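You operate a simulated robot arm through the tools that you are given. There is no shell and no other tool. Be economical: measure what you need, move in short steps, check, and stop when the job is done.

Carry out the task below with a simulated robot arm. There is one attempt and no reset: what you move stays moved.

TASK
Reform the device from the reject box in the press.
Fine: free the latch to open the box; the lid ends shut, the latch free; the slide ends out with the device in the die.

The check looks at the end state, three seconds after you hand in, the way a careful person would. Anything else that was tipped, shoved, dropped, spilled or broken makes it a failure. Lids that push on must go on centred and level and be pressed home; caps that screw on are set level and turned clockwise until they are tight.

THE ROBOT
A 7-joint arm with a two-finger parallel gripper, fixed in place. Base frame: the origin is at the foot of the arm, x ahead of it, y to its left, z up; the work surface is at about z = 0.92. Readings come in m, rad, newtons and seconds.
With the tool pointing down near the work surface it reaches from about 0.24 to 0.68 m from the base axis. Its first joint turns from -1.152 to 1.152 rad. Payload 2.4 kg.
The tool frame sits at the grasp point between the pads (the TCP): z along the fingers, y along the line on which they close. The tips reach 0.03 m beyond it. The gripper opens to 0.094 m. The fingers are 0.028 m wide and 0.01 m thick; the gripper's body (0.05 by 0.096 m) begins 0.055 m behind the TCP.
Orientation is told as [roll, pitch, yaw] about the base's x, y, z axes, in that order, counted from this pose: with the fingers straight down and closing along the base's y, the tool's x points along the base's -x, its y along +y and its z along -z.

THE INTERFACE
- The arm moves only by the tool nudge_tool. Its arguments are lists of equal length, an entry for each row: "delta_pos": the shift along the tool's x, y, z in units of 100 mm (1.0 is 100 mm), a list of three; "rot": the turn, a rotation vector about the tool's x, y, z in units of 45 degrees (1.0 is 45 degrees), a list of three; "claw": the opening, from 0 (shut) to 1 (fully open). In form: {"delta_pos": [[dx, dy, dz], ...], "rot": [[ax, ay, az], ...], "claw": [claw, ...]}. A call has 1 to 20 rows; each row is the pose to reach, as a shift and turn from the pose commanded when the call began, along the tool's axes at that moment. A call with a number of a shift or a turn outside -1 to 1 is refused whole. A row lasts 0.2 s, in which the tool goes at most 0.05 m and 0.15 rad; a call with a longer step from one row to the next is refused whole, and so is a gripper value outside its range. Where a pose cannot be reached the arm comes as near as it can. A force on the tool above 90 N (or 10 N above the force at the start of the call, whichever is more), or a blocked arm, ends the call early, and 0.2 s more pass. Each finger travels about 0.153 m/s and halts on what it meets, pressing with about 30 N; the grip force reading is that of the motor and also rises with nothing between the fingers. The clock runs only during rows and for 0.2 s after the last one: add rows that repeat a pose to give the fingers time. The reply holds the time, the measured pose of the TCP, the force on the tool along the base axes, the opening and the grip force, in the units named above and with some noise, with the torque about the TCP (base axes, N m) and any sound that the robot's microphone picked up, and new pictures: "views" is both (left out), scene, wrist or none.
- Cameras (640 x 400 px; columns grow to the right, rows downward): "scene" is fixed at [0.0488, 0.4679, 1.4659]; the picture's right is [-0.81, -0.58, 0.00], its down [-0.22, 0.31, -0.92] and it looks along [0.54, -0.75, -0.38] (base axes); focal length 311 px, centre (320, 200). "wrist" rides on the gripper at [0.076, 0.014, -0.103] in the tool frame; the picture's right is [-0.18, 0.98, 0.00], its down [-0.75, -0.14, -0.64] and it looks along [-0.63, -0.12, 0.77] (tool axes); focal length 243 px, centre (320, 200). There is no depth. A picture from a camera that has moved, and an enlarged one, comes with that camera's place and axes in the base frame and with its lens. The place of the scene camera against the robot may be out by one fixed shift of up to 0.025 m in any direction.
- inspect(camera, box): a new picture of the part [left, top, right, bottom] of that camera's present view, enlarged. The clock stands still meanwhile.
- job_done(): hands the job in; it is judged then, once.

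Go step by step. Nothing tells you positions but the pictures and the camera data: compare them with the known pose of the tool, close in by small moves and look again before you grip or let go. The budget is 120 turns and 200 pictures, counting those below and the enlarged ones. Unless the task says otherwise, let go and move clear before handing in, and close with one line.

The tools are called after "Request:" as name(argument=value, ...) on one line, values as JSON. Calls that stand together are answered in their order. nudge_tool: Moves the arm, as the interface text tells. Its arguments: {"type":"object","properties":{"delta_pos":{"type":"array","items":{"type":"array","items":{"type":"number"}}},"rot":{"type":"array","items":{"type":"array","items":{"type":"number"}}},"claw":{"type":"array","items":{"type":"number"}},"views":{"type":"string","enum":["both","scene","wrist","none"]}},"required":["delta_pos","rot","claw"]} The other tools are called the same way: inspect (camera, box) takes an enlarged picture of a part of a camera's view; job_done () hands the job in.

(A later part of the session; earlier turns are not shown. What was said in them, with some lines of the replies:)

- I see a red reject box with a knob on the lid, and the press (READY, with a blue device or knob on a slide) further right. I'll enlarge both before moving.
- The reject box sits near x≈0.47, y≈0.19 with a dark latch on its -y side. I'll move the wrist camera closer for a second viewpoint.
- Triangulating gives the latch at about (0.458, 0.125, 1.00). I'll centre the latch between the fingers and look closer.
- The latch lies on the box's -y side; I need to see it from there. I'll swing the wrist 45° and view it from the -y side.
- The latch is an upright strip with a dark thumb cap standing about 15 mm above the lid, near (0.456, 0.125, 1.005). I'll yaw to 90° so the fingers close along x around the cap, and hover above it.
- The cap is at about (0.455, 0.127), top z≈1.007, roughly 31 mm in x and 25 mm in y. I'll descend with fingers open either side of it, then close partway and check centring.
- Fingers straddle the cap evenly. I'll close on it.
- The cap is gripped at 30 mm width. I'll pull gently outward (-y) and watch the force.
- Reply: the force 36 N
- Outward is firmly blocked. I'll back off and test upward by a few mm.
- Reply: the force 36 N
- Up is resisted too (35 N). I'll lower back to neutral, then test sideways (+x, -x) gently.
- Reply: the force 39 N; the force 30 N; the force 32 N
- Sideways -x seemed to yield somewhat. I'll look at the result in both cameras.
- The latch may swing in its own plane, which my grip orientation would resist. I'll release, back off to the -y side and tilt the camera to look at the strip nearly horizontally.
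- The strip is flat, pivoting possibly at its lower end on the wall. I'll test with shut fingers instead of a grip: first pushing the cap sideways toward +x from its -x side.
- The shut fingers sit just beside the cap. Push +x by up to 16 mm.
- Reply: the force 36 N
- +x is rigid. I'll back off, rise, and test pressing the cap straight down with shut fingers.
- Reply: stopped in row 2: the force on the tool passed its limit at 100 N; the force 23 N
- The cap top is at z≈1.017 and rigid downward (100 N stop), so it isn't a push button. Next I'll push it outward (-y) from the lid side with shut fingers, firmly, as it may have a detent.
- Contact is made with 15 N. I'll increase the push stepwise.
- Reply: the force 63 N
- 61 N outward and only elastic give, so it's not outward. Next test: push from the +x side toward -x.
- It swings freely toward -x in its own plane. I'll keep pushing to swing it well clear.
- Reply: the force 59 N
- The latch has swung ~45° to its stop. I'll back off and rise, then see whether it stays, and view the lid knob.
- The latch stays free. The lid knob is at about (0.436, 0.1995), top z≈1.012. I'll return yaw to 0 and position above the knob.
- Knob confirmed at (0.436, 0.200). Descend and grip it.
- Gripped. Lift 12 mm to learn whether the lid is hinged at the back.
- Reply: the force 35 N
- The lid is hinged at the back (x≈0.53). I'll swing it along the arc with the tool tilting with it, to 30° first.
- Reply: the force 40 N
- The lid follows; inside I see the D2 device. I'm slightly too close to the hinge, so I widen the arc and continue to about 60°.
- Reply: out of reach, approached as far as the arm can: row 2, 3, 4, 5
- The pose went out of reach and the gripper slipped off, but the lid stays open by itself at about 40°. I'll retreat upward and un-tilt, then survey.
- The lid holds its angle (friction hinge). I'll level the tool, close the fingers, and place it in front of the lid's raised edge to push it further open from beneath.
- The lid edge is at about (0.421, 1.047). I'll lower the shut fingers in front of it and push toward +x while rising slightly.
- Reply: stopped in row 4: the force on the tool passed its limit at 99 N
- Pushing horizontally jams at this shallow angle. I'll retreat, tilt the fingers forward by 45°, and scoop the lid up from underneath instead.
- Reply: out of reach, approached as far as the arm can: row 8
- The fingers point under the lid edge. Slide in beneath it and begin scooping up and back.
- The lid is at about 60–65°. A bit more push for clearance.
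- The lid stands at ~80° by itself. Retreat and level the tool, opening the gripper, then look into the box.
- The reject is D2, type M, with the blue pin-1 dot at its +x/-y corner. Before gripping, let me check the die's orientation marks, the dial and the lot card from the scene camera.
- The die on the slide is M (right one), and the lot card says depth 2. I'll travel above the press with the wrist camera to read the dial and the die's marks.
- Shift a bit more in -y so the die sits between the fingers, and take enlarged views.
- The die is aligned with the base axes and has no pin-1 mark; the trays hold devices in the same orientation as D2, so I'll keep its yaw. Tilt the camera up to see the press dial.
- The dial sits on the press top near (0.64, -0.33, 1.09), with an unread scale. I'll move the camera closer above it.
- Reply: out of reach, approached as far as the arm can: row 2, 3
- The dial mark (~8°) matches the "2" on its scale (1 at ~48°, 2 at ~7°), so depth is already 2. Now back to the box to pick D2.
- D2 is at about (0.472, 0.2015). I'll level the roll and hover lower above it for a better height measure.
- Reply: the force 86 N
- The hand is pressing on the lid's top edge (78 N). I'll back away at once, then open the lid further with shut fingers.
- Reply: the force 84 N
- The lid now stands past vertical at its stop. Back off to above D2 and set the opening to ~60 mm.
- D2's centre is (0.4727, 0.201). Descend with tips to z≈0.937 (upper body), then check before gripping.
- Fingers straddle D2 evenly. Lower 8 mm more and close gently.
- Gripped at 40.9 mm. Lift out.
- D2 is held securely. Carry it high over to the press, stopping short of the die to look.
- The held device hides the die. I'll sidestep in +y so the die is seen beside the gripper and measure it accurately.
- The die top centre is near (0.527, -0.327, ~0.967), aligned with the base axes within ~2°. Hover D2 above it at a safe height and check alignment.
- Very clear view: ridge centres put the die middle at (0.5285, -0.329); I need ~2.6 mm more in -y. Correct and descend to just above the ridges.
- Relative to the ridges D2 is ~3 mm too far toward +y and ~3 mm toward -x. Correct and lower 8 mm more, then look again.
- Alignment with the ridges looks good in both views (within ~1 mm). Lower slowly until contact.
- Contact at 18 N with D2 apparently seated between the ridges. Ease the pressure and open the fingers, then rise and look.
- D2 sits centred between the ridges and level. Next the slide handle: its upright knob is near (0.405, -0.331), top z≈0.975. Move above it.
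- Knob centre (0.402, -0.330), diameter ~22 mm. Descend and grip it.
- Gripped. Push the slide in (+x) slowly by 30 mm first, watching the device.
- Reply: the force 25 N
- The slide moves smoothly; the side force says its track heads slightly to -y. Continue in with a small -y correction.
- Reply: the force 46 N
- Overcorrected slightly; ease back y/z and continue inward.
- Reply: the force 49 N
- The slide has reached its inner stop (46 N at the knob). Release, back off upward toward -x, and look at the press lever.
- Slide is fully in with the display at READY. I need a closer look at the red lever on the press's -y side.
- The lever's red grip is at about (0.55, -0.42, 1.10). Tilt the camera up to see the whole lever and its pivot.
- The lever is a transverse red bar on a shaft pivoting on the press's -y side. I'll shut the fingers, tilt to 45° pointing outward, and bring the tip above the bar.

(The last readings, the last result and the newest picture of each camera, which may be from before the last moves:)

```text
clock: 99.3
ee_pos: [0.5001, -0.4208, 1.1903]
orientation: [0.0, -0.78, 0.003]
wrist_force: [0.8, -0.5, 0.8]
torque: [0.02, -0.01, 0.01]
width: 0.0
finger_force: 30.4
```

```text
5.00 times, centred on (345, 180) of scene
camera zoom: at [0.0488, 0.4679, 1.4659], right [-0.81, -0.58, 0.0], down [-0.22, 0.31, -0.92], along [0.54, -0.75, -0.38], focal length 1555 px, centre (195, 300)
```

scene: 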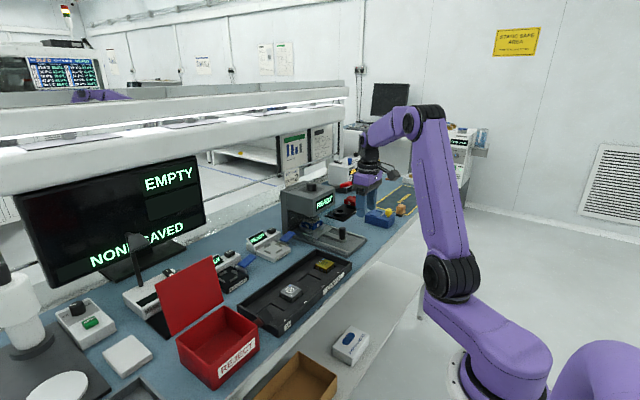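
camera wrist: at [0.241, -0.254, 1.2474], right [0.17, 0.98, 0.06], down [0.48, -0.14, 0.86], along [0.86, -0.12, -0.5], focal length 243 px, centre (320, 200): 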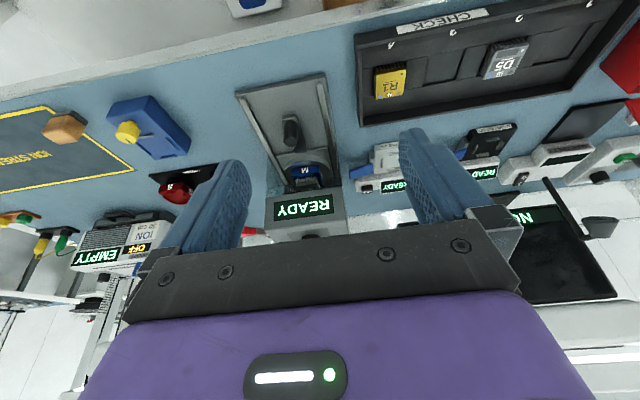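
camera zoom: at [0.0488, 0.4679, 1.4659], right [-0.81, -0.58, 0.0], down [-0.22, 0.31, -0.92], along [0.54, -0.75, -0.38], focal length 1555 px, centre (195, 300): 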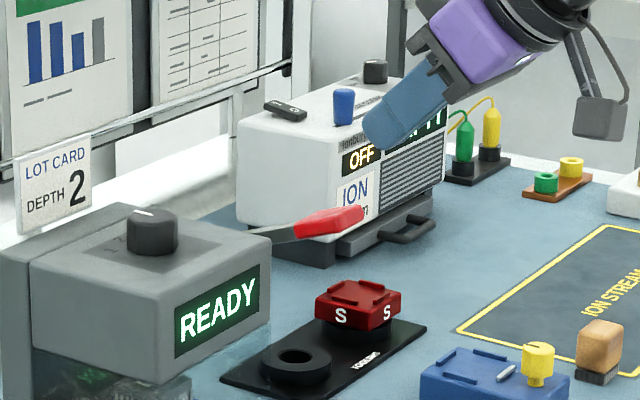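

The grip's centre is about (0.553, -0.421, 1.10). Move the tip to just above it.

Request:
nudge_tool(delta_pos=[[0.02, 0, 0.2], [0.03, 0, 0.4], [0.053, 0, 0.608], [0.053, 0, 0.608]], rot=[[0, 0, 0], [0, 0, 0], [0, 0, 0], [0, 0, 0]], claw=[0, 0, 0, 0], views="none")

Request:
inspect(camera="scene", box=[290, 140, 400, 220])

Request:
inspect(camera="wrist", box=[220, 40, 420, 180])

```text
clock: 100.3
ee_pos: [0.541, -0.4196, 1.1421]
orientation: [-0.002, -0.778, 0.003]
wrist_force: [0.0, 0.7, 0.1]
torque: [-0.01, -0.01, 0.01]
width: 0.0
finger_force: 29.8
```

```text
5.00 times, centred on (345, 180) of scene
camera zoom: at [0.0488, 0.4679, 1.4659], right [-0.81, -0.58, 0.0], down [-0.22, 0.31, -0.92], along [0.54, -0.75, -0.38], focal length 1555 px, centre (195, 300)
```

zoom: 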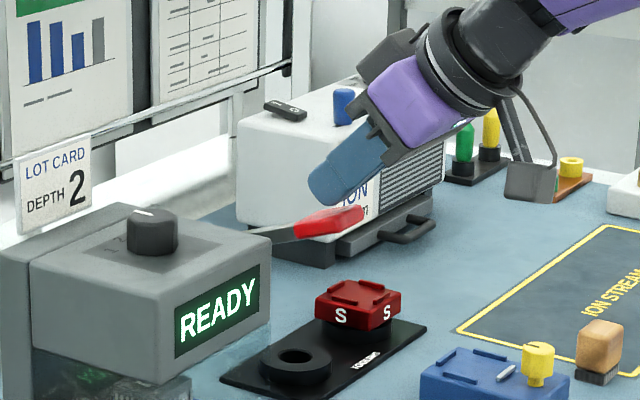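

```text
2.86 times, centred on (320, 110) of wrist
camera zoom: at [0.4142, -0.4053, 1.1611], right [0.13, 0.98, 0.13], down [0.09, -0.14, 0.99], along [0.99, -0.12, -0.1], focal length 693 px, centre (320, 457)
```

zoom: 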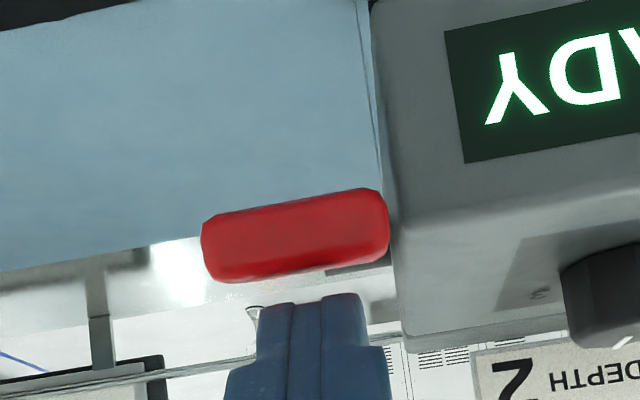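

Aligned over the bar. Push down in small steps.

Request:
nudge_tool(delta_pos=[[0.07, 0, 0.07], [0.14, 0, 0.14], [0.21, 0, 0.21], [0.28, 0, 0.28], [0.28, 0, 0.28]], rot=[[0, 0, 0], [0, 0, 0], [0, 0, 0], [0, 0, 0], [0, 0, 0]], claw=[0, 0, 0, 0, 0], views="none")

Request:
inspect(camera="scene", box=[270, 150, 400, 250])

Request:
inspect(camera="wrist", box=[220, 40, 420, 180])

```text
clock: 101.5
ee_pos: [0.5392, -0.42, 1.103]
orientation: [-0.001, -0.779, 0.002]
wrist_force: [-1.2, 0.6, 3.2]
torque: [0.02, 0.02, 0.02]
width: 0.0001
finger_force: 29.8
```

```text
4.00 times, centred on (335, 200) of scene
camera zoom: at [0.0487, 0.4679, 1.4659], right [-0.81, -0.58, 0.0], down [-0.22, 0.31, -0.92], along [0.54, -0.75, -0.38], focal length 1244 px, centre (260, 200)
```

zoom: 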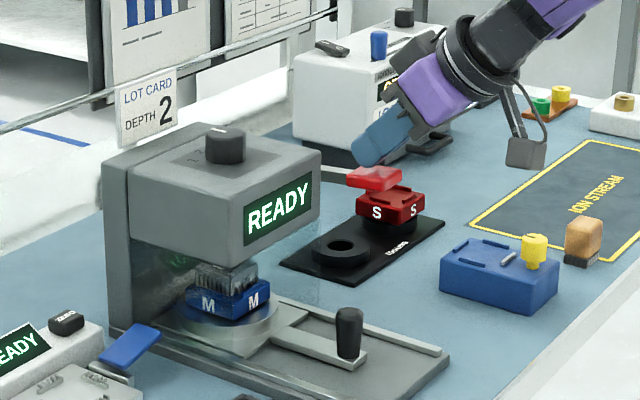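

```text
2.86 times, centred on (320, 110) of wrist
camera zoom: at [0.4129, -0.4063, 1.1216], right [0.13, 0.98, 0.13], down [0.09, -0.14, 0.99], along [0.99, -0.12, -0.1], focal length 693 px, centre (320, 457)
```

zoom: 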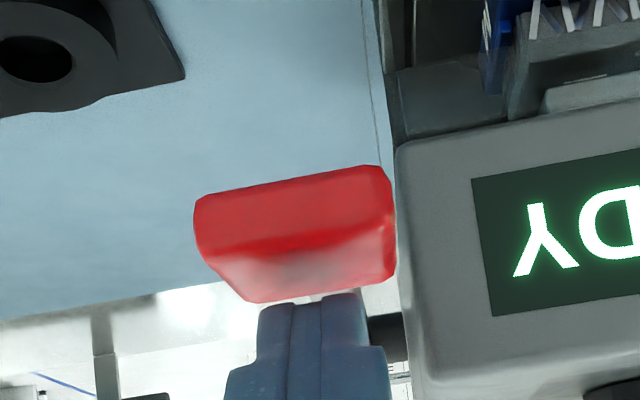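

The lever yields with ~3 N. Continue pushing down.

Request:
nudge_tool(delta_pos=[[0.07, 0, 0.07], [0.14, 0, 0.14], [0.2, 0, 0.22], [0.26, 0, 0.3], [0.26, 0, 0.3]], rot=[[0, 0, 0], [0, 0, 0], [0, 0, 0], [0, 0, 0], [0, 0, 0]], claw=[0, 0, 0, 0, 0], views="none")

Request:
inspect(camera="scene", box=[270, 150, 400, 250])

```text
clock: 102.7
ee_pos: [0.5422, -0.4216, 1.0624]
orientation: [-0.003, -0.779, 0.005]
wrist_force: [-1.4, 0.7, 5.9]
torque: [-0.05, 0.01, 0.07]
width: 0.0001
finger_force: 29.8
```

```text
4.00 times, centred on (335, 200) of scene
camera zoom: at [0.0486, 0.4679, 1.4659], right [-0.81, -0.58, 0.0], down [-0.22, 0.31, -0.92], along [0.54, -0.75, -0.38], focal length 1244 px, centre (260, 200)
```

zoom: 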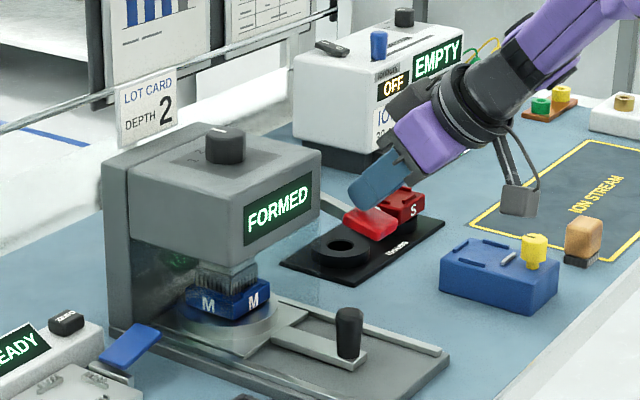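

The display reads FORMED. Lift off and see whether the lever returns.

Request:
nudge_tool(delta_pos=[[-0.2, 0, -0.3], [-0.35, 0, -0.7], [-0.35, 0, -0.9], [-0.35, 0, -0.9]], rot=[[0, 0, 0], [0, 0, 0], [0, 0, 0], [0, 0, 0]], claw=[0, 0, 0, 0], views="none")

Request:
inspect(camera="scene", box=[270, 150, 400, 250])

```text
clock: 103.7
ee_pos: [0.5033, -0.4218, 1.1509]
orientation: [0.001, -0.779, 0.002]
wrist_force: [1.3, 0.0, 0.4]
torque: [-0.05, -0.02, 0.0]
width: 0.0002
finger_force: 29.8
```

```text
4.00 times, centred on (335, 200) of scene
camera zoom: at [0.0488, 0.4679, 1.4659], right [-0.81, -0.58, 0.0], down [-0.22, 0.31, -0.92], along [0.54, -0.75, -0.38], focal length 1244 px, centre (260, 200)
```

zoom: 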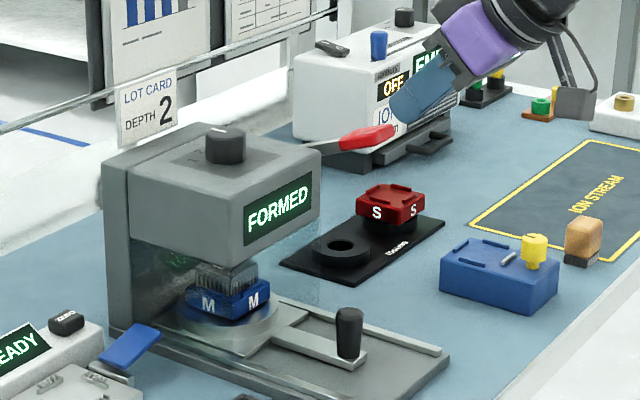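

The lever has sprung back and the display stays FORMED. Level the tool and return to the slide knob.

Request:
nudge_tool(delta_pos=[[0.1, 0.1, -0.2], [0.2, 0.2, -0.4], [0.3, 0.3, -0.6], [0.428, 0.5, -0.704], [0.428, 0.5, -0.704], [0.428, 0.5, -0.704], [0.428, 0.5, -0.704]], rot=[[0, 0.16, 0], [0, 0.33, 0], [0, 0.5, 0], [0, 0.66, 0], [0, 0.83, 0], [0, 0.99, 0], [0, 0.99, 0]], claw=[0, 0, 0.2, 0.5, 0.65, 0.65, 0.65], views="none")

Request:
nudge_tool(delta_pos=[[-0.2, 0.2, 0.1], [-0.4, 0.4, 0.4], [-0.4, 0.4, 0.8], [-0.4, 0.4, 0.8]], rot=[[0, 0, 0], [0, 0, 0], [0, 0, 0], [0, 0, 0]], claw=[0.65, 0.65, 0.65, 0.65], views="none")

Request:
inspect(camera="wrist", box=[220, 90, 420, 230])

```text
clock: 105.3
ee_pos: [0.4246, -0.3717, 1.1718]
orientation: [-0.004, 0.0, 0.002]
wrist_force: [0.0, 1.3, -0.3]
torque: [-0.03, -0.01, -0.03]
width: 0.0609
finger_force: 0.0
```

```text
clock: 106.3
ee_pos: [0.4615, -0.331, 1.0927]
orientation: [-0.003, -0.001, 0.003]
wrist_force: [0.1, 0.0, 0.4]
torque: [-0.01, -0.02, -0.02]
width: 0.0612
finger_force: 0.0
```

```text
2.86 times, centred on (320, 160) of wrist
camera zoom: at [0.3851, -0.3173, 1.1929], right [0.18, 0.98, 0.0], down [0.75, -0.14, 0.64], along [0.63, -0.12, -0.77], focal length 693 px, centre (320, 314)
```

zoom: 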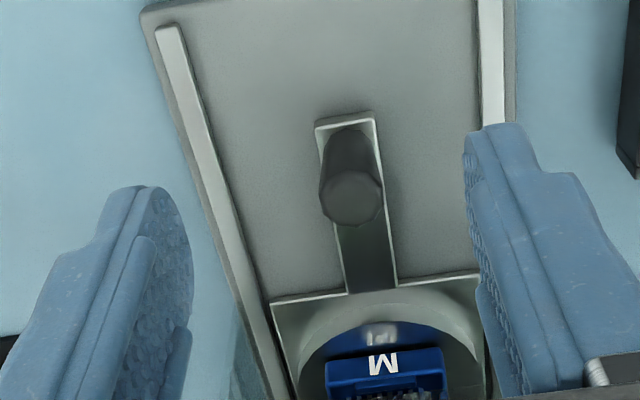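

Knob at (0.5126, -0.330). Descend and grip.

Request:
nudge_tool(delta_pos=[[-0.3, 0.01, 0.1], [-0.51, 0.01, 0.3], [-0.51, 0.01, 0.65], [-0.51, 0.01, 1.0], [-0.51, 0.01, 1.0], [-0.51, 0.01, 1.0], [-0.51, 0.01, 1.0]], rot=[[0, 0, 0], [0, 0, 0], [0, 0, 0], [0, 0, 0], [0, 0, 0], [0, 0, 0], [0, 0, 0]], claw=[0.65, 0.65, 0.65, 0.65, 0.4, 0.15, 0.15], views="none")

Request:
inspect(camera="wrist", box=[220, 90, 420, 230])

```text
clock: 107.9
ee_pos: [0.511, -0.3301, 0.9905]
orientation: [0.003, 0.003, 0.004]
wrist_force: [-2.2, 10.9, -0.7]
torque: [0.12, 0.2, 0.08]
width: 0.0234
finger_force: 44.8
```

```text
2.86 times, centred on (320, 160) of wrist
camera zoom: at [0.4352, -0.3158, 1.0935], right [0.18, 0.98, 0.0], down [0.76, -0.14, 0.64], along [0.63, -0.11, -0.77], focal length 693 px, centre (320, 314)
```

zoom: 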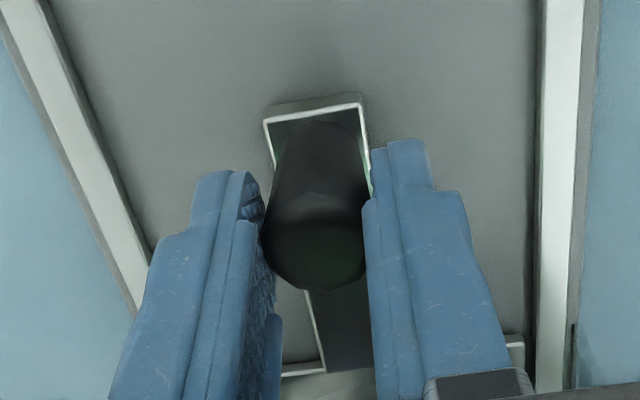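

Gripped. Pull the slide out (-x) smoothly, about 108 mm in two moves.

Request:
nudge_tool(delta_pos=[[0.04, 0.01, 0], [0.1, 0.01, 0], [0.16, 0.01, 0], [0.22, 0.01, 0], [0.28, 0.01, 0], [0.35, 0.01, 0], [0.42, 0.01, 0], [0.5, 0.01, 0], [0.58, 0.01, 0], [0.65, 0.01, 0], [0.65, 0.01, 0]], rot=[[0, 0, 0], [0, 0, 0], [0, 0, 0], [0, 0, 0], [0, 0, 0], [0, 0, 0], [0, 0, 0], [0, 0, 0], [0, 0, 0], [0, 0, 0], [0, 0, 0]], claw=[0.15, 0.15, 0.15, 0.15, 0.15, 0.15, 0.15, 0.15, 0.15, 0.15, 0.15], views="none")

Request:
inspect(camera="scene", box=[270, 160, 400, 260])

```text
clock: 110.3
ee_pos: [0.4489, -0.3298, 0.991]
orientation: [-0.003, -0.003, 0.002]
wrist_force: [1.5, 1.8, -0.7]
torque: [0.0, -0.91, 0.05]
width: 0.0233
finger_force: 44.8
```

```text
4.00 times, centred on (335, 210) of scene
camera zoom: at [0.0488, 0.4679, 1.4659], right [-0.81, -0.58, 0.0], down [-0.22, 0.31, -0.92], along [0.54, -0.75, -0.38], focal length 1244 px, centre (260, 160)
```

zoom: 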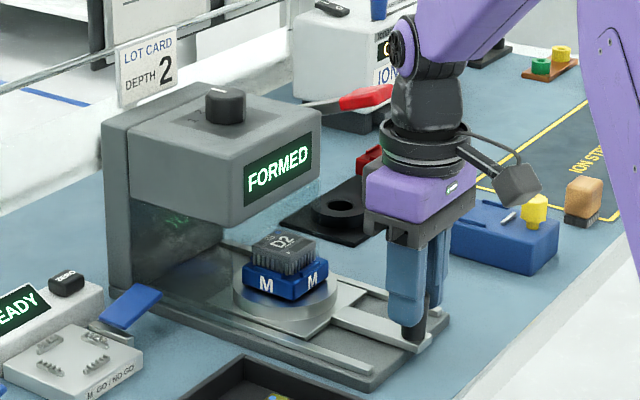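

Request:
nudge_tool(delta_pos=[[0.06, 0, 0], [0.12, 0, 0], [0.18, 0, 0], [0.24, 0, 0], [0.3, 0, 0], [0.36, 0, 0], [0.42, 0, 0], [0.47, 0, 0], [0.49, 0, 0], [0.49, 0, 0]], rot=[[0, 0, 0], [0, 0, 0], [0, 0, 0], [0, 0, 0], [0, 0, 0], [0, 0, 0], [0, 0, 0], [0, 0, 0], [0, 0, 0], [0, 0, 0]], claw=[0.15, 0.15, 0.15, 0.15, 0.15, 0.15, 0.15, 0.15, 0.15, 0.15], views="none")

Request:
inspect(camera="scene", box=[290, 190, 400, 260])

```text
clock: 112.5
ee_pos: [0.4016, -0.33, 0.992]
orientation: [-0.003, -0.005, 0.0]
wrist_force: [6.2, -3.5, 25.1]
torque: [-0.07, 0.62, -0.01]
width: 0.0234
finger_force: 45.0
```

```text
5.71 times, centred on (345, 225) of scene
camera zoom: at [0.0486, 0.468, 1.4658], right [-0.81, -0.58, 0.0], down [-0.22, 0.31, -0.92], along [0.54, -0.75, -0.38], focal length 1777 px, centre (177, 57)
```

zoom: 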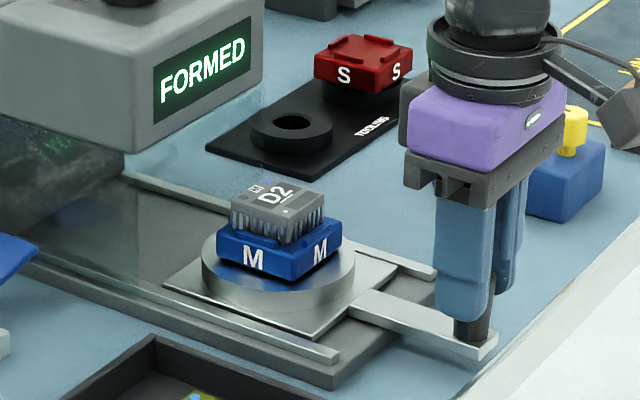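

The slide is out to its original place and D2's leads are now straight. A small extra pull confirms the stop, then release and rise.

Request:
nudge_tool(delta_pos=[[0.03, 0, -0.01], [0.03, 0, -0.01]], rot=[[0, 0, 0], [0, 0, 0]], claw=[0.15, 0.15], views="none")

Request:
nudge_tool(delta_pos=[[0, 0, 0], [0, 0, 0], [0, 0, 0], [0, 0, -0.4], [0, 0, -0.8], [0, 0, -1], [0, 0, -1]], rot=[[0, 0, 0], [0, 0, 0], [0, 0, 0], [0, 0, 0], [0, 0, 0], [0, 0, 0], [0, 0, 0]], claw=[0.3, 0.6, 0.65, 0.65, 0.65, 0.65, 0.65], views="none")

Request:
inspect(camera="wrist", box=[220, 60, 420, 230])

Request:
inspect(camera="scene", box=[310, 205, 380, 255])

```text
clock: 113.1
ee_pos: [0.4027, -0.3302, 0.9911]
orientation: [-0.006, -0.009, 0.006]
wrist_force: [31.4, -7.0, -9.8]
torque: [-0.07, 0.0, 0.06]
width: 0.0232
finger_force: 44.6
```

```text
clock: 114.7
ee_pos: [0.3972, -0.3289, 1.0935]
orientation: [-0.002, -0.004, 0.0]
wrist_force: [-0.5, -0.1, -0.3]
torque: [0.0, 0.02, -0.01]
width: 0.0613
finger_force: 0.2
```

```text
2.35 times, centred on (320, 145) of wrist
camera zoom: at [0.3206, -0.3146, 1.1949], right [0.18, 0.98, 0.0], down [0.75, -0.14, 0.64], along [0.63, -0.12, -0.77], focal length 571 px, centre (320, 329)
```

zoom: 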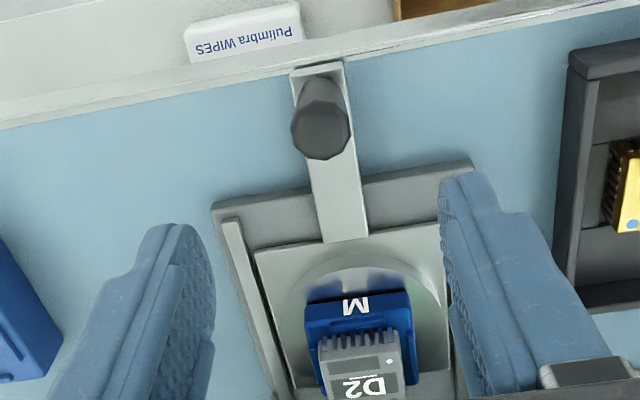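

```text
8.00 times, centred on (345, 230) of scene
camera zoom: at [0.0488, 0.4679, 1.4659], right [-0.81, -0.58, 0.0], down [-0.22, 0.31, -0.92], along [0.54, -0.75, -0.38], focal length 2488 px, centre (120, -40)
```

zoom: 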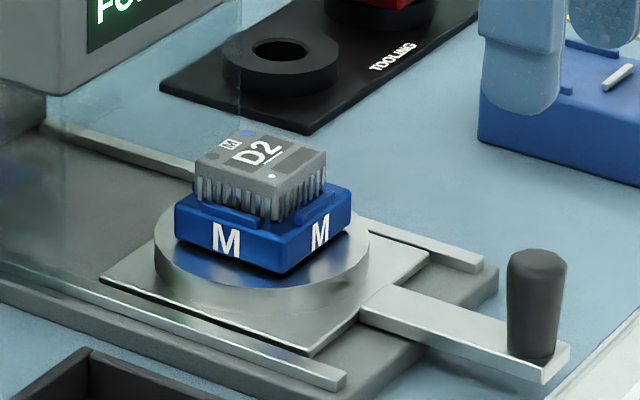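

D2 sits squarely in the die, slide out against its stop. Now shut the reject lid: travel back, high, turning yaw to 90° on the way.

Request:
nudge_tool(delta_pos=[[0, 0.3, -0.4], [0, 0.6, -0.8], [0, 1, -1], [0, 1, -1]], rot=[[0, 0, 0], [0, 0, 0], [0, 0, 0], [0, 0, 0]], claw=[0.65, 0.65, 0.55, 0.55], views="none")

Request:
nudge_tool(delta_pos=[[0, 0.35, 0], [0, 0.7, 0], [0, 1, 0]], rot=[[0, 0, 0], [0, 0, 0], [0, 0, 0]], claw=[0.55, 0.55, 0.55], views="none")

Request:
nudge_tool(delta_pos=[[0, 0.35, 0], [0, 0.7, 0], [0, 1, 0]], rot=[[0, 0, 0], [0, 0, 0], [0, 0, 0]], claw=[0.55, 0.55, 0.55], views="none")

Request:
nudge_tool(delta_pos=[[0, 0.2, 0], [0, 0.4, 0], [0, 0.6, 0], [0, 0.8, 0], [0, 0.9, 0], [0, 1, 0], [0, 1, 0]], rot=[[0, 0, -0.166], [0, 0, -0.333], [0, 0, -0.5], [0, 0, -0.666], [0, 0, -0.833], [0, 0, -1], [0, 0, -1]], claw=[0.55, 0.55, 0.55, 0.55, 0.55, 0.55, 0.55], views="none")

Request:
nudge_tool(delta_pos=[[0, 0, 0], [0, 0, 0], [0, 0, 0], [0, 0, 0], [0, 0, 0], [0, 0, 0], [0, 0, 0]], rot=[[0, 0, -0.166], [0, 0, -0.333], [0, 0, -0.5], [0, 0, -0.666], [0, 0, -0.833], [0, 0, -1], [0, 0, -1]], claw=[0.55, 0.55, 0.55, 0.55, 0.55, 0.55, 0.55], views="wrist")

```text
clock: 115.7
ee_pos: [0.3979, -0.2298, 1.1914]
orientation: [0.0, -0.002, 0.001]
wrist_force: [-0.7, -0.4, 0.8]
torque: [0.01, -0.01, 0.01]
width: 0.0517
finger_force: 0.0
```

```text
clock: 116.5
ee_pos: [0.3978, -0.1295, 1.1919]
orientation: [-0.002, -0.001, 0.002]
wrist_force: [-0.4, 0.3, 0.1]
torque: [-0.01, -0.05, -0.01]
width: 0.0515
finger_force: 0.1
```

```text
clock: 117.3
ee_pos: [0.3969, -0.0279, 1.1912]
orientation: [-0.002, -0.002, 0.0]
wrist_force: [-0.4, 0.8, 0.2]
torque: [-0.01, -0.02, -0.02]
width: 0.0514
finger_force: 0.1
```

```text
clock: 118.9
ee_pos: [0.3964, 0.0716, 1.1914]
orientation: [-0.002, 0.001, 0.787]
wrist_force: [0.3, 0.5, 0.1]
torque: [-0.01, 0.04, 0.0]
width: 0.0518
finger_force: 0.1
```

```text
clock: 120.5
ee_pos: [0.3975, 0.0701, 1.191]
orientation: [-0.001, 0.001, 1.574]
wrist_force: [0.9, -1.2, -1.5]
torque: [0.0, 0.0, 0.0]
width: 0.0517
finger_force: 0.0
camera wrist: at [0.382, -0.0049, 1.2936], right [-0.98, 0.18, 0.0], down [0.14, 0.75, 0.64], along [0.12, 0.63, -0.77], focal length 243 px, centre (320, 200)
```

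wrist: 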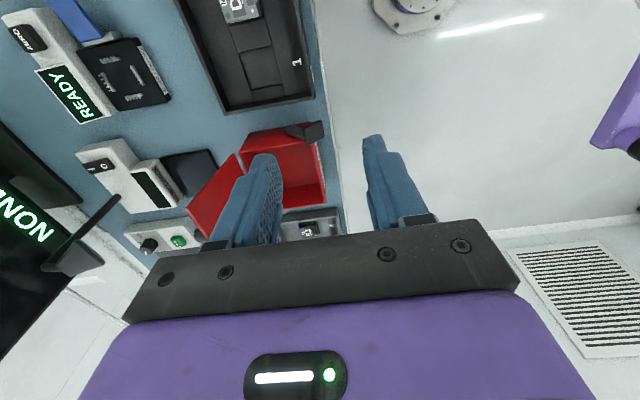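

Move above the upright lid, at y≈0.168 to avoid its knob.

Request:
nudge_tool(delta_pos=[[-0.3, -0.3, 0], [-0.6, -0.6, 0], [-0.9, -0.9, 0], [-0.98, -1, 0]], rot=[[0, 0, 0], [0, 0, 0], [0, 0, 0], [0, 0, 0]], claw=[0.55, 0.55, 0.55, 0.55], views="none")

Request:
nudge_tool(delta_pos=[[0, -0.3, 0], [0, -0.55, 0], [0, -0.55, 0.2], [0, -0.55, 0.2]], rot=[[0, 0, 0], [0, 0, 0], [0, 0, 0], [0, 0, 0]], claw=[0.55, 0.55, 0.55, 0.55], views="none")

Request:
inspect(camera="wrist", box=[200, 90, 440, 240])

Request:
inspect(camera="scene", box=[130, 220, 290, 370])

```text
clock: 121.5
ee_pos: [0.4966, 0.1689, 1.1933]
orientation: [-0.001, -0.001, 1.574]
wrist_force: [-0.7, -0.3, -0.3]
torque: [0.0, 0.0, 0.01]
width: 0.0518
finger_force: 0.0
```

```text
clock: 122.5
ee_pos: [0.5526, 0.1693, 1.1727]
orientation: [0.0, 0.001, 1.572]
wrist_force: [-0.7, -0.1, 0.7]
torque: [0.02, -0.01, -0.01]
width: 0.0517
finger_force: 0.1
```

```text
2.67 times, centred on (320, 165) of wrist
camera zoom: at [0.5377, 0.0938, 1.2735], right [-0.98, 0.18, 0.0], down [0.14, 0.75, 0.64], along [0.12, 0.63, -0.77], focal length 647 px, centre (320, 293)
```

zoom: 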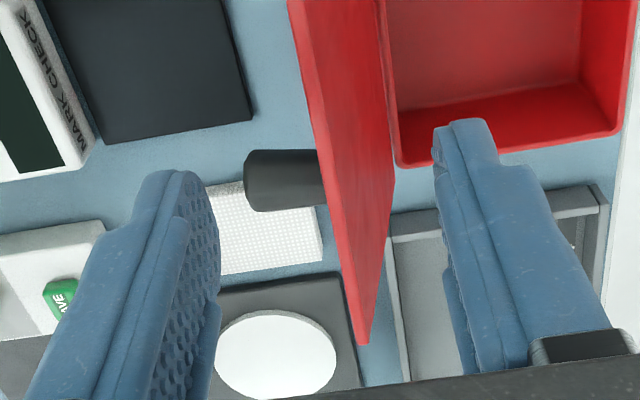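

```text
2.67 times, centred on (210, 295) of scene
camera zoom: at [0.0488, 0.4679, 1.4659], right [-0.81, -0.58, 0.0], down [-0.22, 0.31, -0.92], along [0.54, -0.75, -0.38], focal length 830 px, centre (613, -53)
```

zoom: 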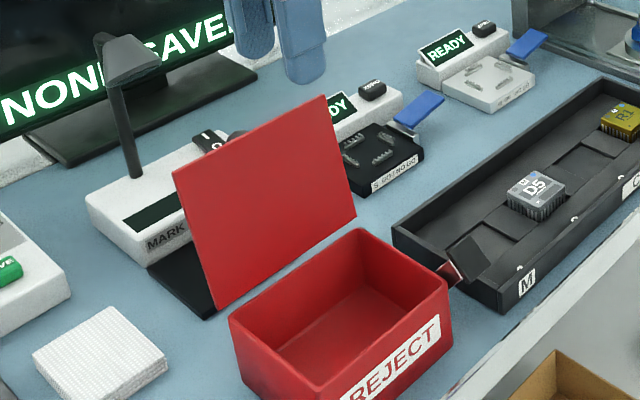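

The fingers straddle the lid's top edge with the knob clear. Descend to overlap the edge by ~30 mm, then drag it toward -x.

Request:
nudge_tool(delta_pos=[[0.02, 0, 0.2], [0.02, 0, 0.4], [0.02, 0, 0.55], [0.02, 0, 0.55]], rot=[[0, 0, 0], [0, 0, 0], [0, 0, 0], [0, 0, 0]], claw=[0.55, 0.55, 0.55, 0.55], views="none")

Request:
nudge_tool(delta_pos=[[0, 0.15, 0], [0, 0.3, 0.02], [0, 0.45, 0.04], [0, 0.6, 0.08], [0, 0.7, 0.12], [0, 0.7, 0.12]], rot=[[0, 0, 0], [0, 0, 0], [0, 0, 0], [0, 0, 0], [0, 0, 0], [0, 0, 0]], claw=[0.55, 0.55, 0.55, 0.55, 0.55, 0.55], views="none")

Request:
inspect(camera="wrist", box=[200, 90, 440, 240])

Request:
inspect(camera="scene", box=[130, 220, 290, 370])

```text
clock: 123.5
ee_pos: [0.5514, 0.1664, 1.1162]
orientation: [0.0, 0.001, 1.573]
wrist_force: [-0.1, 0.1, -0.2]
torque: [0.0, 0.02, 0.0]
width: 0.0516
finger_force: 0.1
```

```text
clock: 124.9
ee_pos: [0.4804, 0.1656, 1.1042]
orientation: [-0.003, 0.003, 1.573]
wrist_force: [0.2, -0.1, 0.7]
torque: [0.0, 0.01, 0.0]
width: 0.0518
finger_force: 0.1
```

```text
2.67 times, centred on (320, 165) of wrist
camera zoom: at [0.4673, 0.0905, 1.2066], right [-0.98, 0.18, 0.0], down [0.14, 0.75, 0.64], along [0.12, 0.63, -0.77], focal length 647 px, centre (320, 293)
```

zoom: 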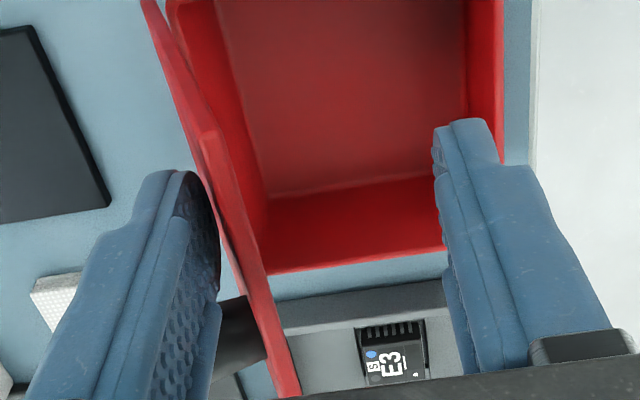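

```text
2.67 times, centred on (210, 295) of scene
camera zoom: at [0.0488, 0.4679, 1.4659], right [-0.81, -0.58, 0.0], down [-0.22, 0.31, -0.92], along [0.54, -0.75, -0.38], focal length 830 px, centre (613, -53)
```

zoom: 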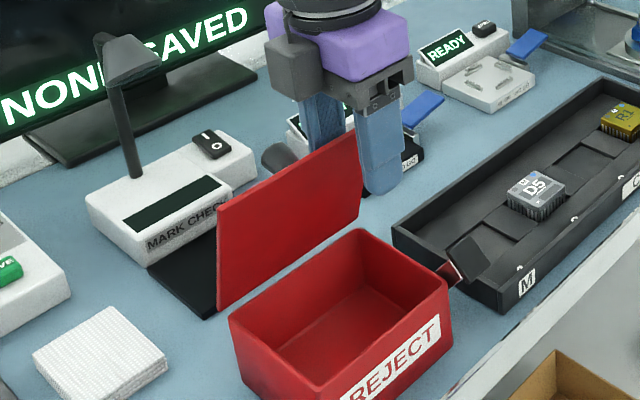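

The lid follows (~78°). Continue dragging toward -x and lowering.

Request:
nudge_tool(delta_pos=[[0, 0.15, 0.02], [0, 0.3, 0.05], [0, 0.45, 0.08], [0, 0.6, 0.12], [0, 0.7, 0.22], [0, 0.8, 0.35], [0, 0.88, 0.5], [0, 0.88, 0.5]], rot=[[0, 0, 0], [0, 0, 0], [0, 0, 0], [0, 0, 0], [0, 0, 0], [0, 0, 0], [0, 0, 0], [0, 0, 0]], claw=[0.55, 0.55, 0.55, 0.55, 0.55, 0.55, 0.55, 0.55], views="none")

Request:
inspect(camera="scene", box=[130, 240, 290, 390])

Request:
inspect(camera="wrist", box=[200, 90, 440, 240])

```text
clock: 126.7
ee_pos: [0.3918, 0.1692, 1.0544]
orientation: [-0.004, 0.001, 1.573]
wrist_force: [0.6, -0.1, 0.0]
torque: [0.01, 0.0, 0.01]
width: 0.0515
finger_force: 0.1
```

```text
2.67 times, centred on (210, 315) of scene
camera zoom: at [0.0488, 0.4679, 1.4659], right [-0.81, -0.58, 0.0], down [-0.22, 0.31, -0.92], along [0.54, -0.75, -0.38], focal length 830 px, centre (613, -107)
```

zoom: 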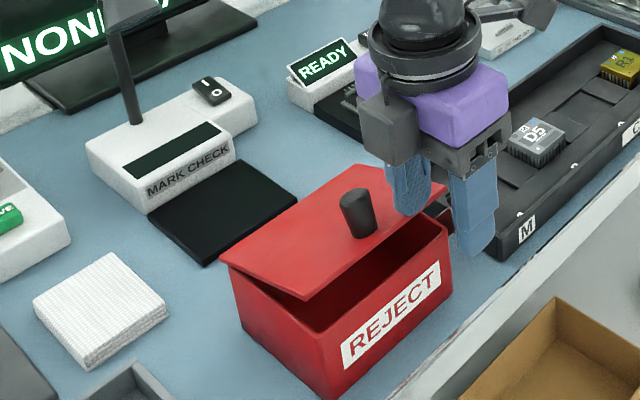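

```text
2.67 times, centred on (320, 165) of wrist
camera zoom: at [0.3781, 0.093, 1.1564], right [-0.98, 0.18, 0.0], down [0.14, 0.75, 0.64], along [0.12, 0.63, -0.77], focal length 647 px, centre (320, 293)
```

zoom: 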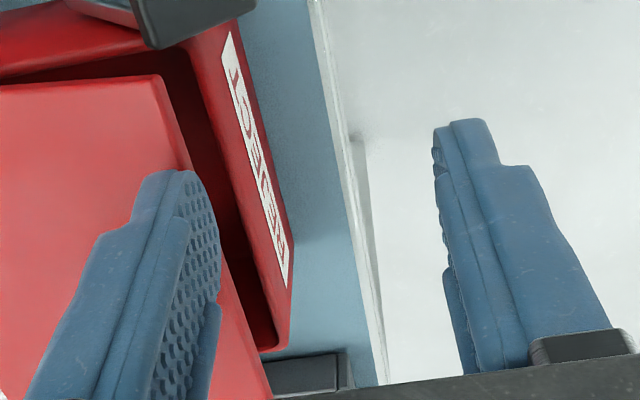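

The lid is nearly shut (~20°). Rise, close the fingers, move over the knob and press it down.

Request:
nudge_tool(delta_pos=[[0, 0, -0.3], [0, 0, -0.55], [-0.15, -0.25, -0.55], [-0.31, -0.47, -0.55], [-0.31, -0.47, -0.55]], rot=[[0, 0, 0], [0, 0, 0], [0, 0, 0], [0, 0, 0], [0, 0, 0]], claw=[0.55, 0.3, 0, 0, 0], views="none")

Request:
nudge_tool(delta_pos=[[0, 0, 0.15], [0, 0, 0.3], [0, 0, 0.42], [0, 0, 0.52], [0, 0, 0.6], [0, 0, 0.67], [0, 0, 0.67]], rot=[[0, 0, 0], [0, 0, 0], [0, 0, 0], [0, 0, 0], [0, 0, 0], [0, 0, 0], [0, 0, 0]], claw=[0, 0, 0, 0, 0, 0, 0], views="none")

Request:
inspect(camera="scene", box=[140, 260, 290, 390])

```text
clock: 127.9
ee_pos: [0.4389, 0.2001, 1.1082]
orientation: [-0.003, 0.002, 1.572]
wrist_force: [-0.6, 0.1, 0.2]
torque: [-0.01, -0.02, 0.01]
width: 0.0
finger_force: 30.4
```

```text
clock: 129.5
ee_pos: [0.4402, 0.1971, 1.0481]
orientation: [-0.006, -0.001, 1.573]
wrist_force: [-24.1, -11.1, 79.8]
torque: [-0.43, 0.65, 0.08]
width: 0.0
finger_force: 30.1
```

```text
3.08 times, centred on (215, 325) of scene
camera zoom: at [0.0468, 0.467, 1.4663], right [-0.81, -0.58, 0.0], down [-0.22, 0.31, -0.92], along [0.54, -0.75, -0.38], focal length 957 px, centre (643, -185)
```

zoom: 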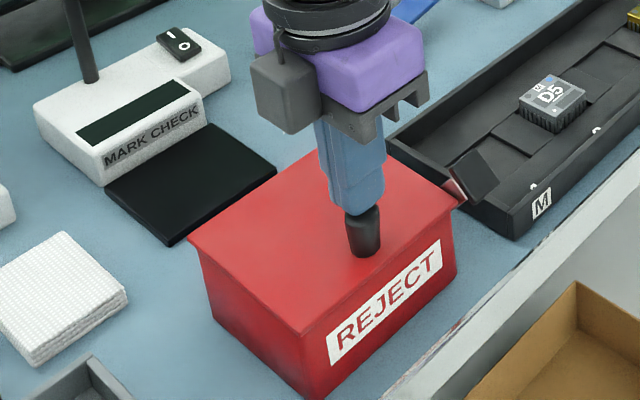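

The lid is pressed home. Lift off, move clear, and check everything.

Request:
nudge_tool(delta_pos=[[0, 0, -0.1], [0, 0, -0.4], [0, 0, -0.8], [0, 0.3, -1], [0, 0.5, -1], [0, 0.5, -1]], rot=[[0, 0, 0], [0, 0, 0], [0, 0, 0], [0, 0, 0], [0, 0, 0], [0, 0, 0]], claw=[0, 0, 0, 0.3, 0.5, 0.5], views="scene")

Request:
inspect(camera="scene", box=[150, 270, 290, 390])

Request:
inspect(camera="scene", box=[270, 170, 400, 260])

Request:
inspect(camera="wrist", box=[200, 60, 440, 230])

```text
clock: 130.9
ee_pos: [0.3903, 0.1971, 1.1417]
orientation: [-0.002, 0.0, 1.572]
wrist_force: [-0.3, 0.3, -0.2]
torque: [-0.02, 0.0, 0.02]
width: 0.0469
finger_force: 0.0
```

scene: 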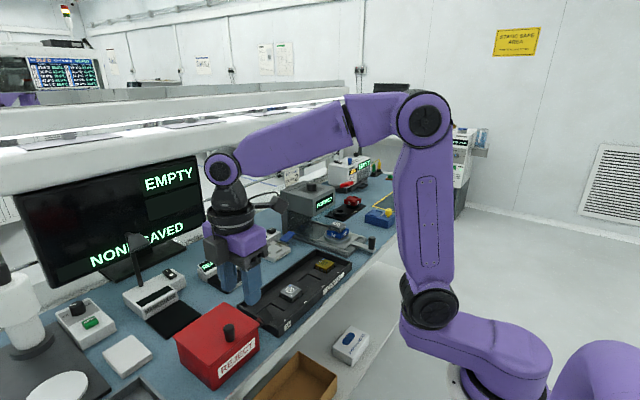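

```text
3.33 times, centred on (220, 330) of scene
camera zoom: at [0.0488, 0.4679, 1.4659], right [-0.81, -0.58, 0.0], down [-0.22, 0.31, -0.92], along [0.54, -0.75, -0.38], focal length 1037 px, centre (653, -233)
```

zoom: 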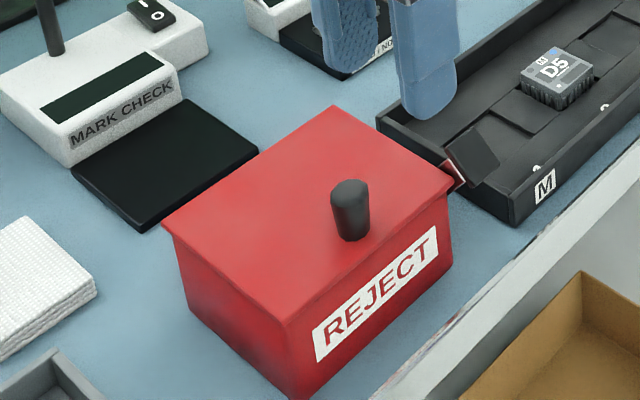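

```text
4.44 times, centred on (335, 215) of scene
camera zoom: at [0.0488, 0.4679, 1.4659], right [-0.81, -0.58, 0.0], down [-0.22, 0.31, -0.92], along [0.54, -0.75, -0.38], focal length 1382 px, centre (253, 133)
```

zoom: 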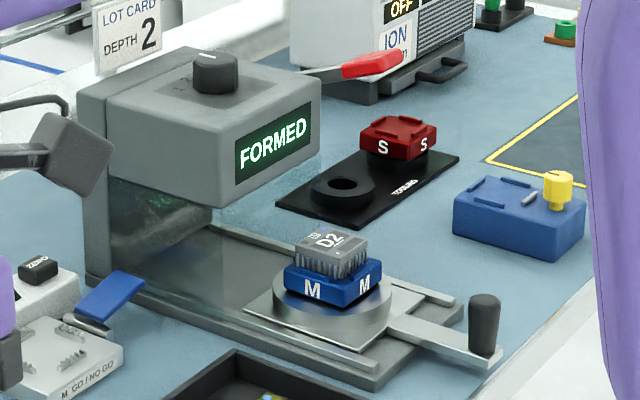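

```text
2.35 times, centred on (320, 145) of wrist
camera zoom: at [0.3758, 0.1212, 1.2446], right [-0.98, 0.18, 0.0], down [0.14, 0.75, 0.64], along [0.12, 0.63, -0.77], focal length 571 px, centre (320, 329)
```

zoom: 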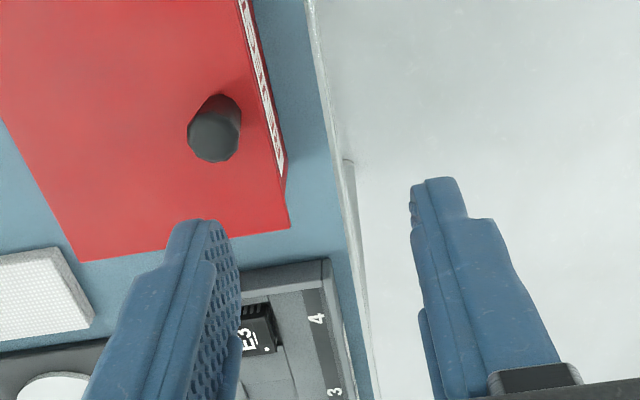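

The lid is shut and the latch is still swung free. The slide is out with D2 formed in the die, nothing else was moved, and the arm is clear, so I'm handing in.

Request:
job_done()

```text
The job is handed in.
```

The job is done and handed in: the press shows FORMED, D2 sits in the M die with the slide out, and the reject box lid is shut with its latch free.
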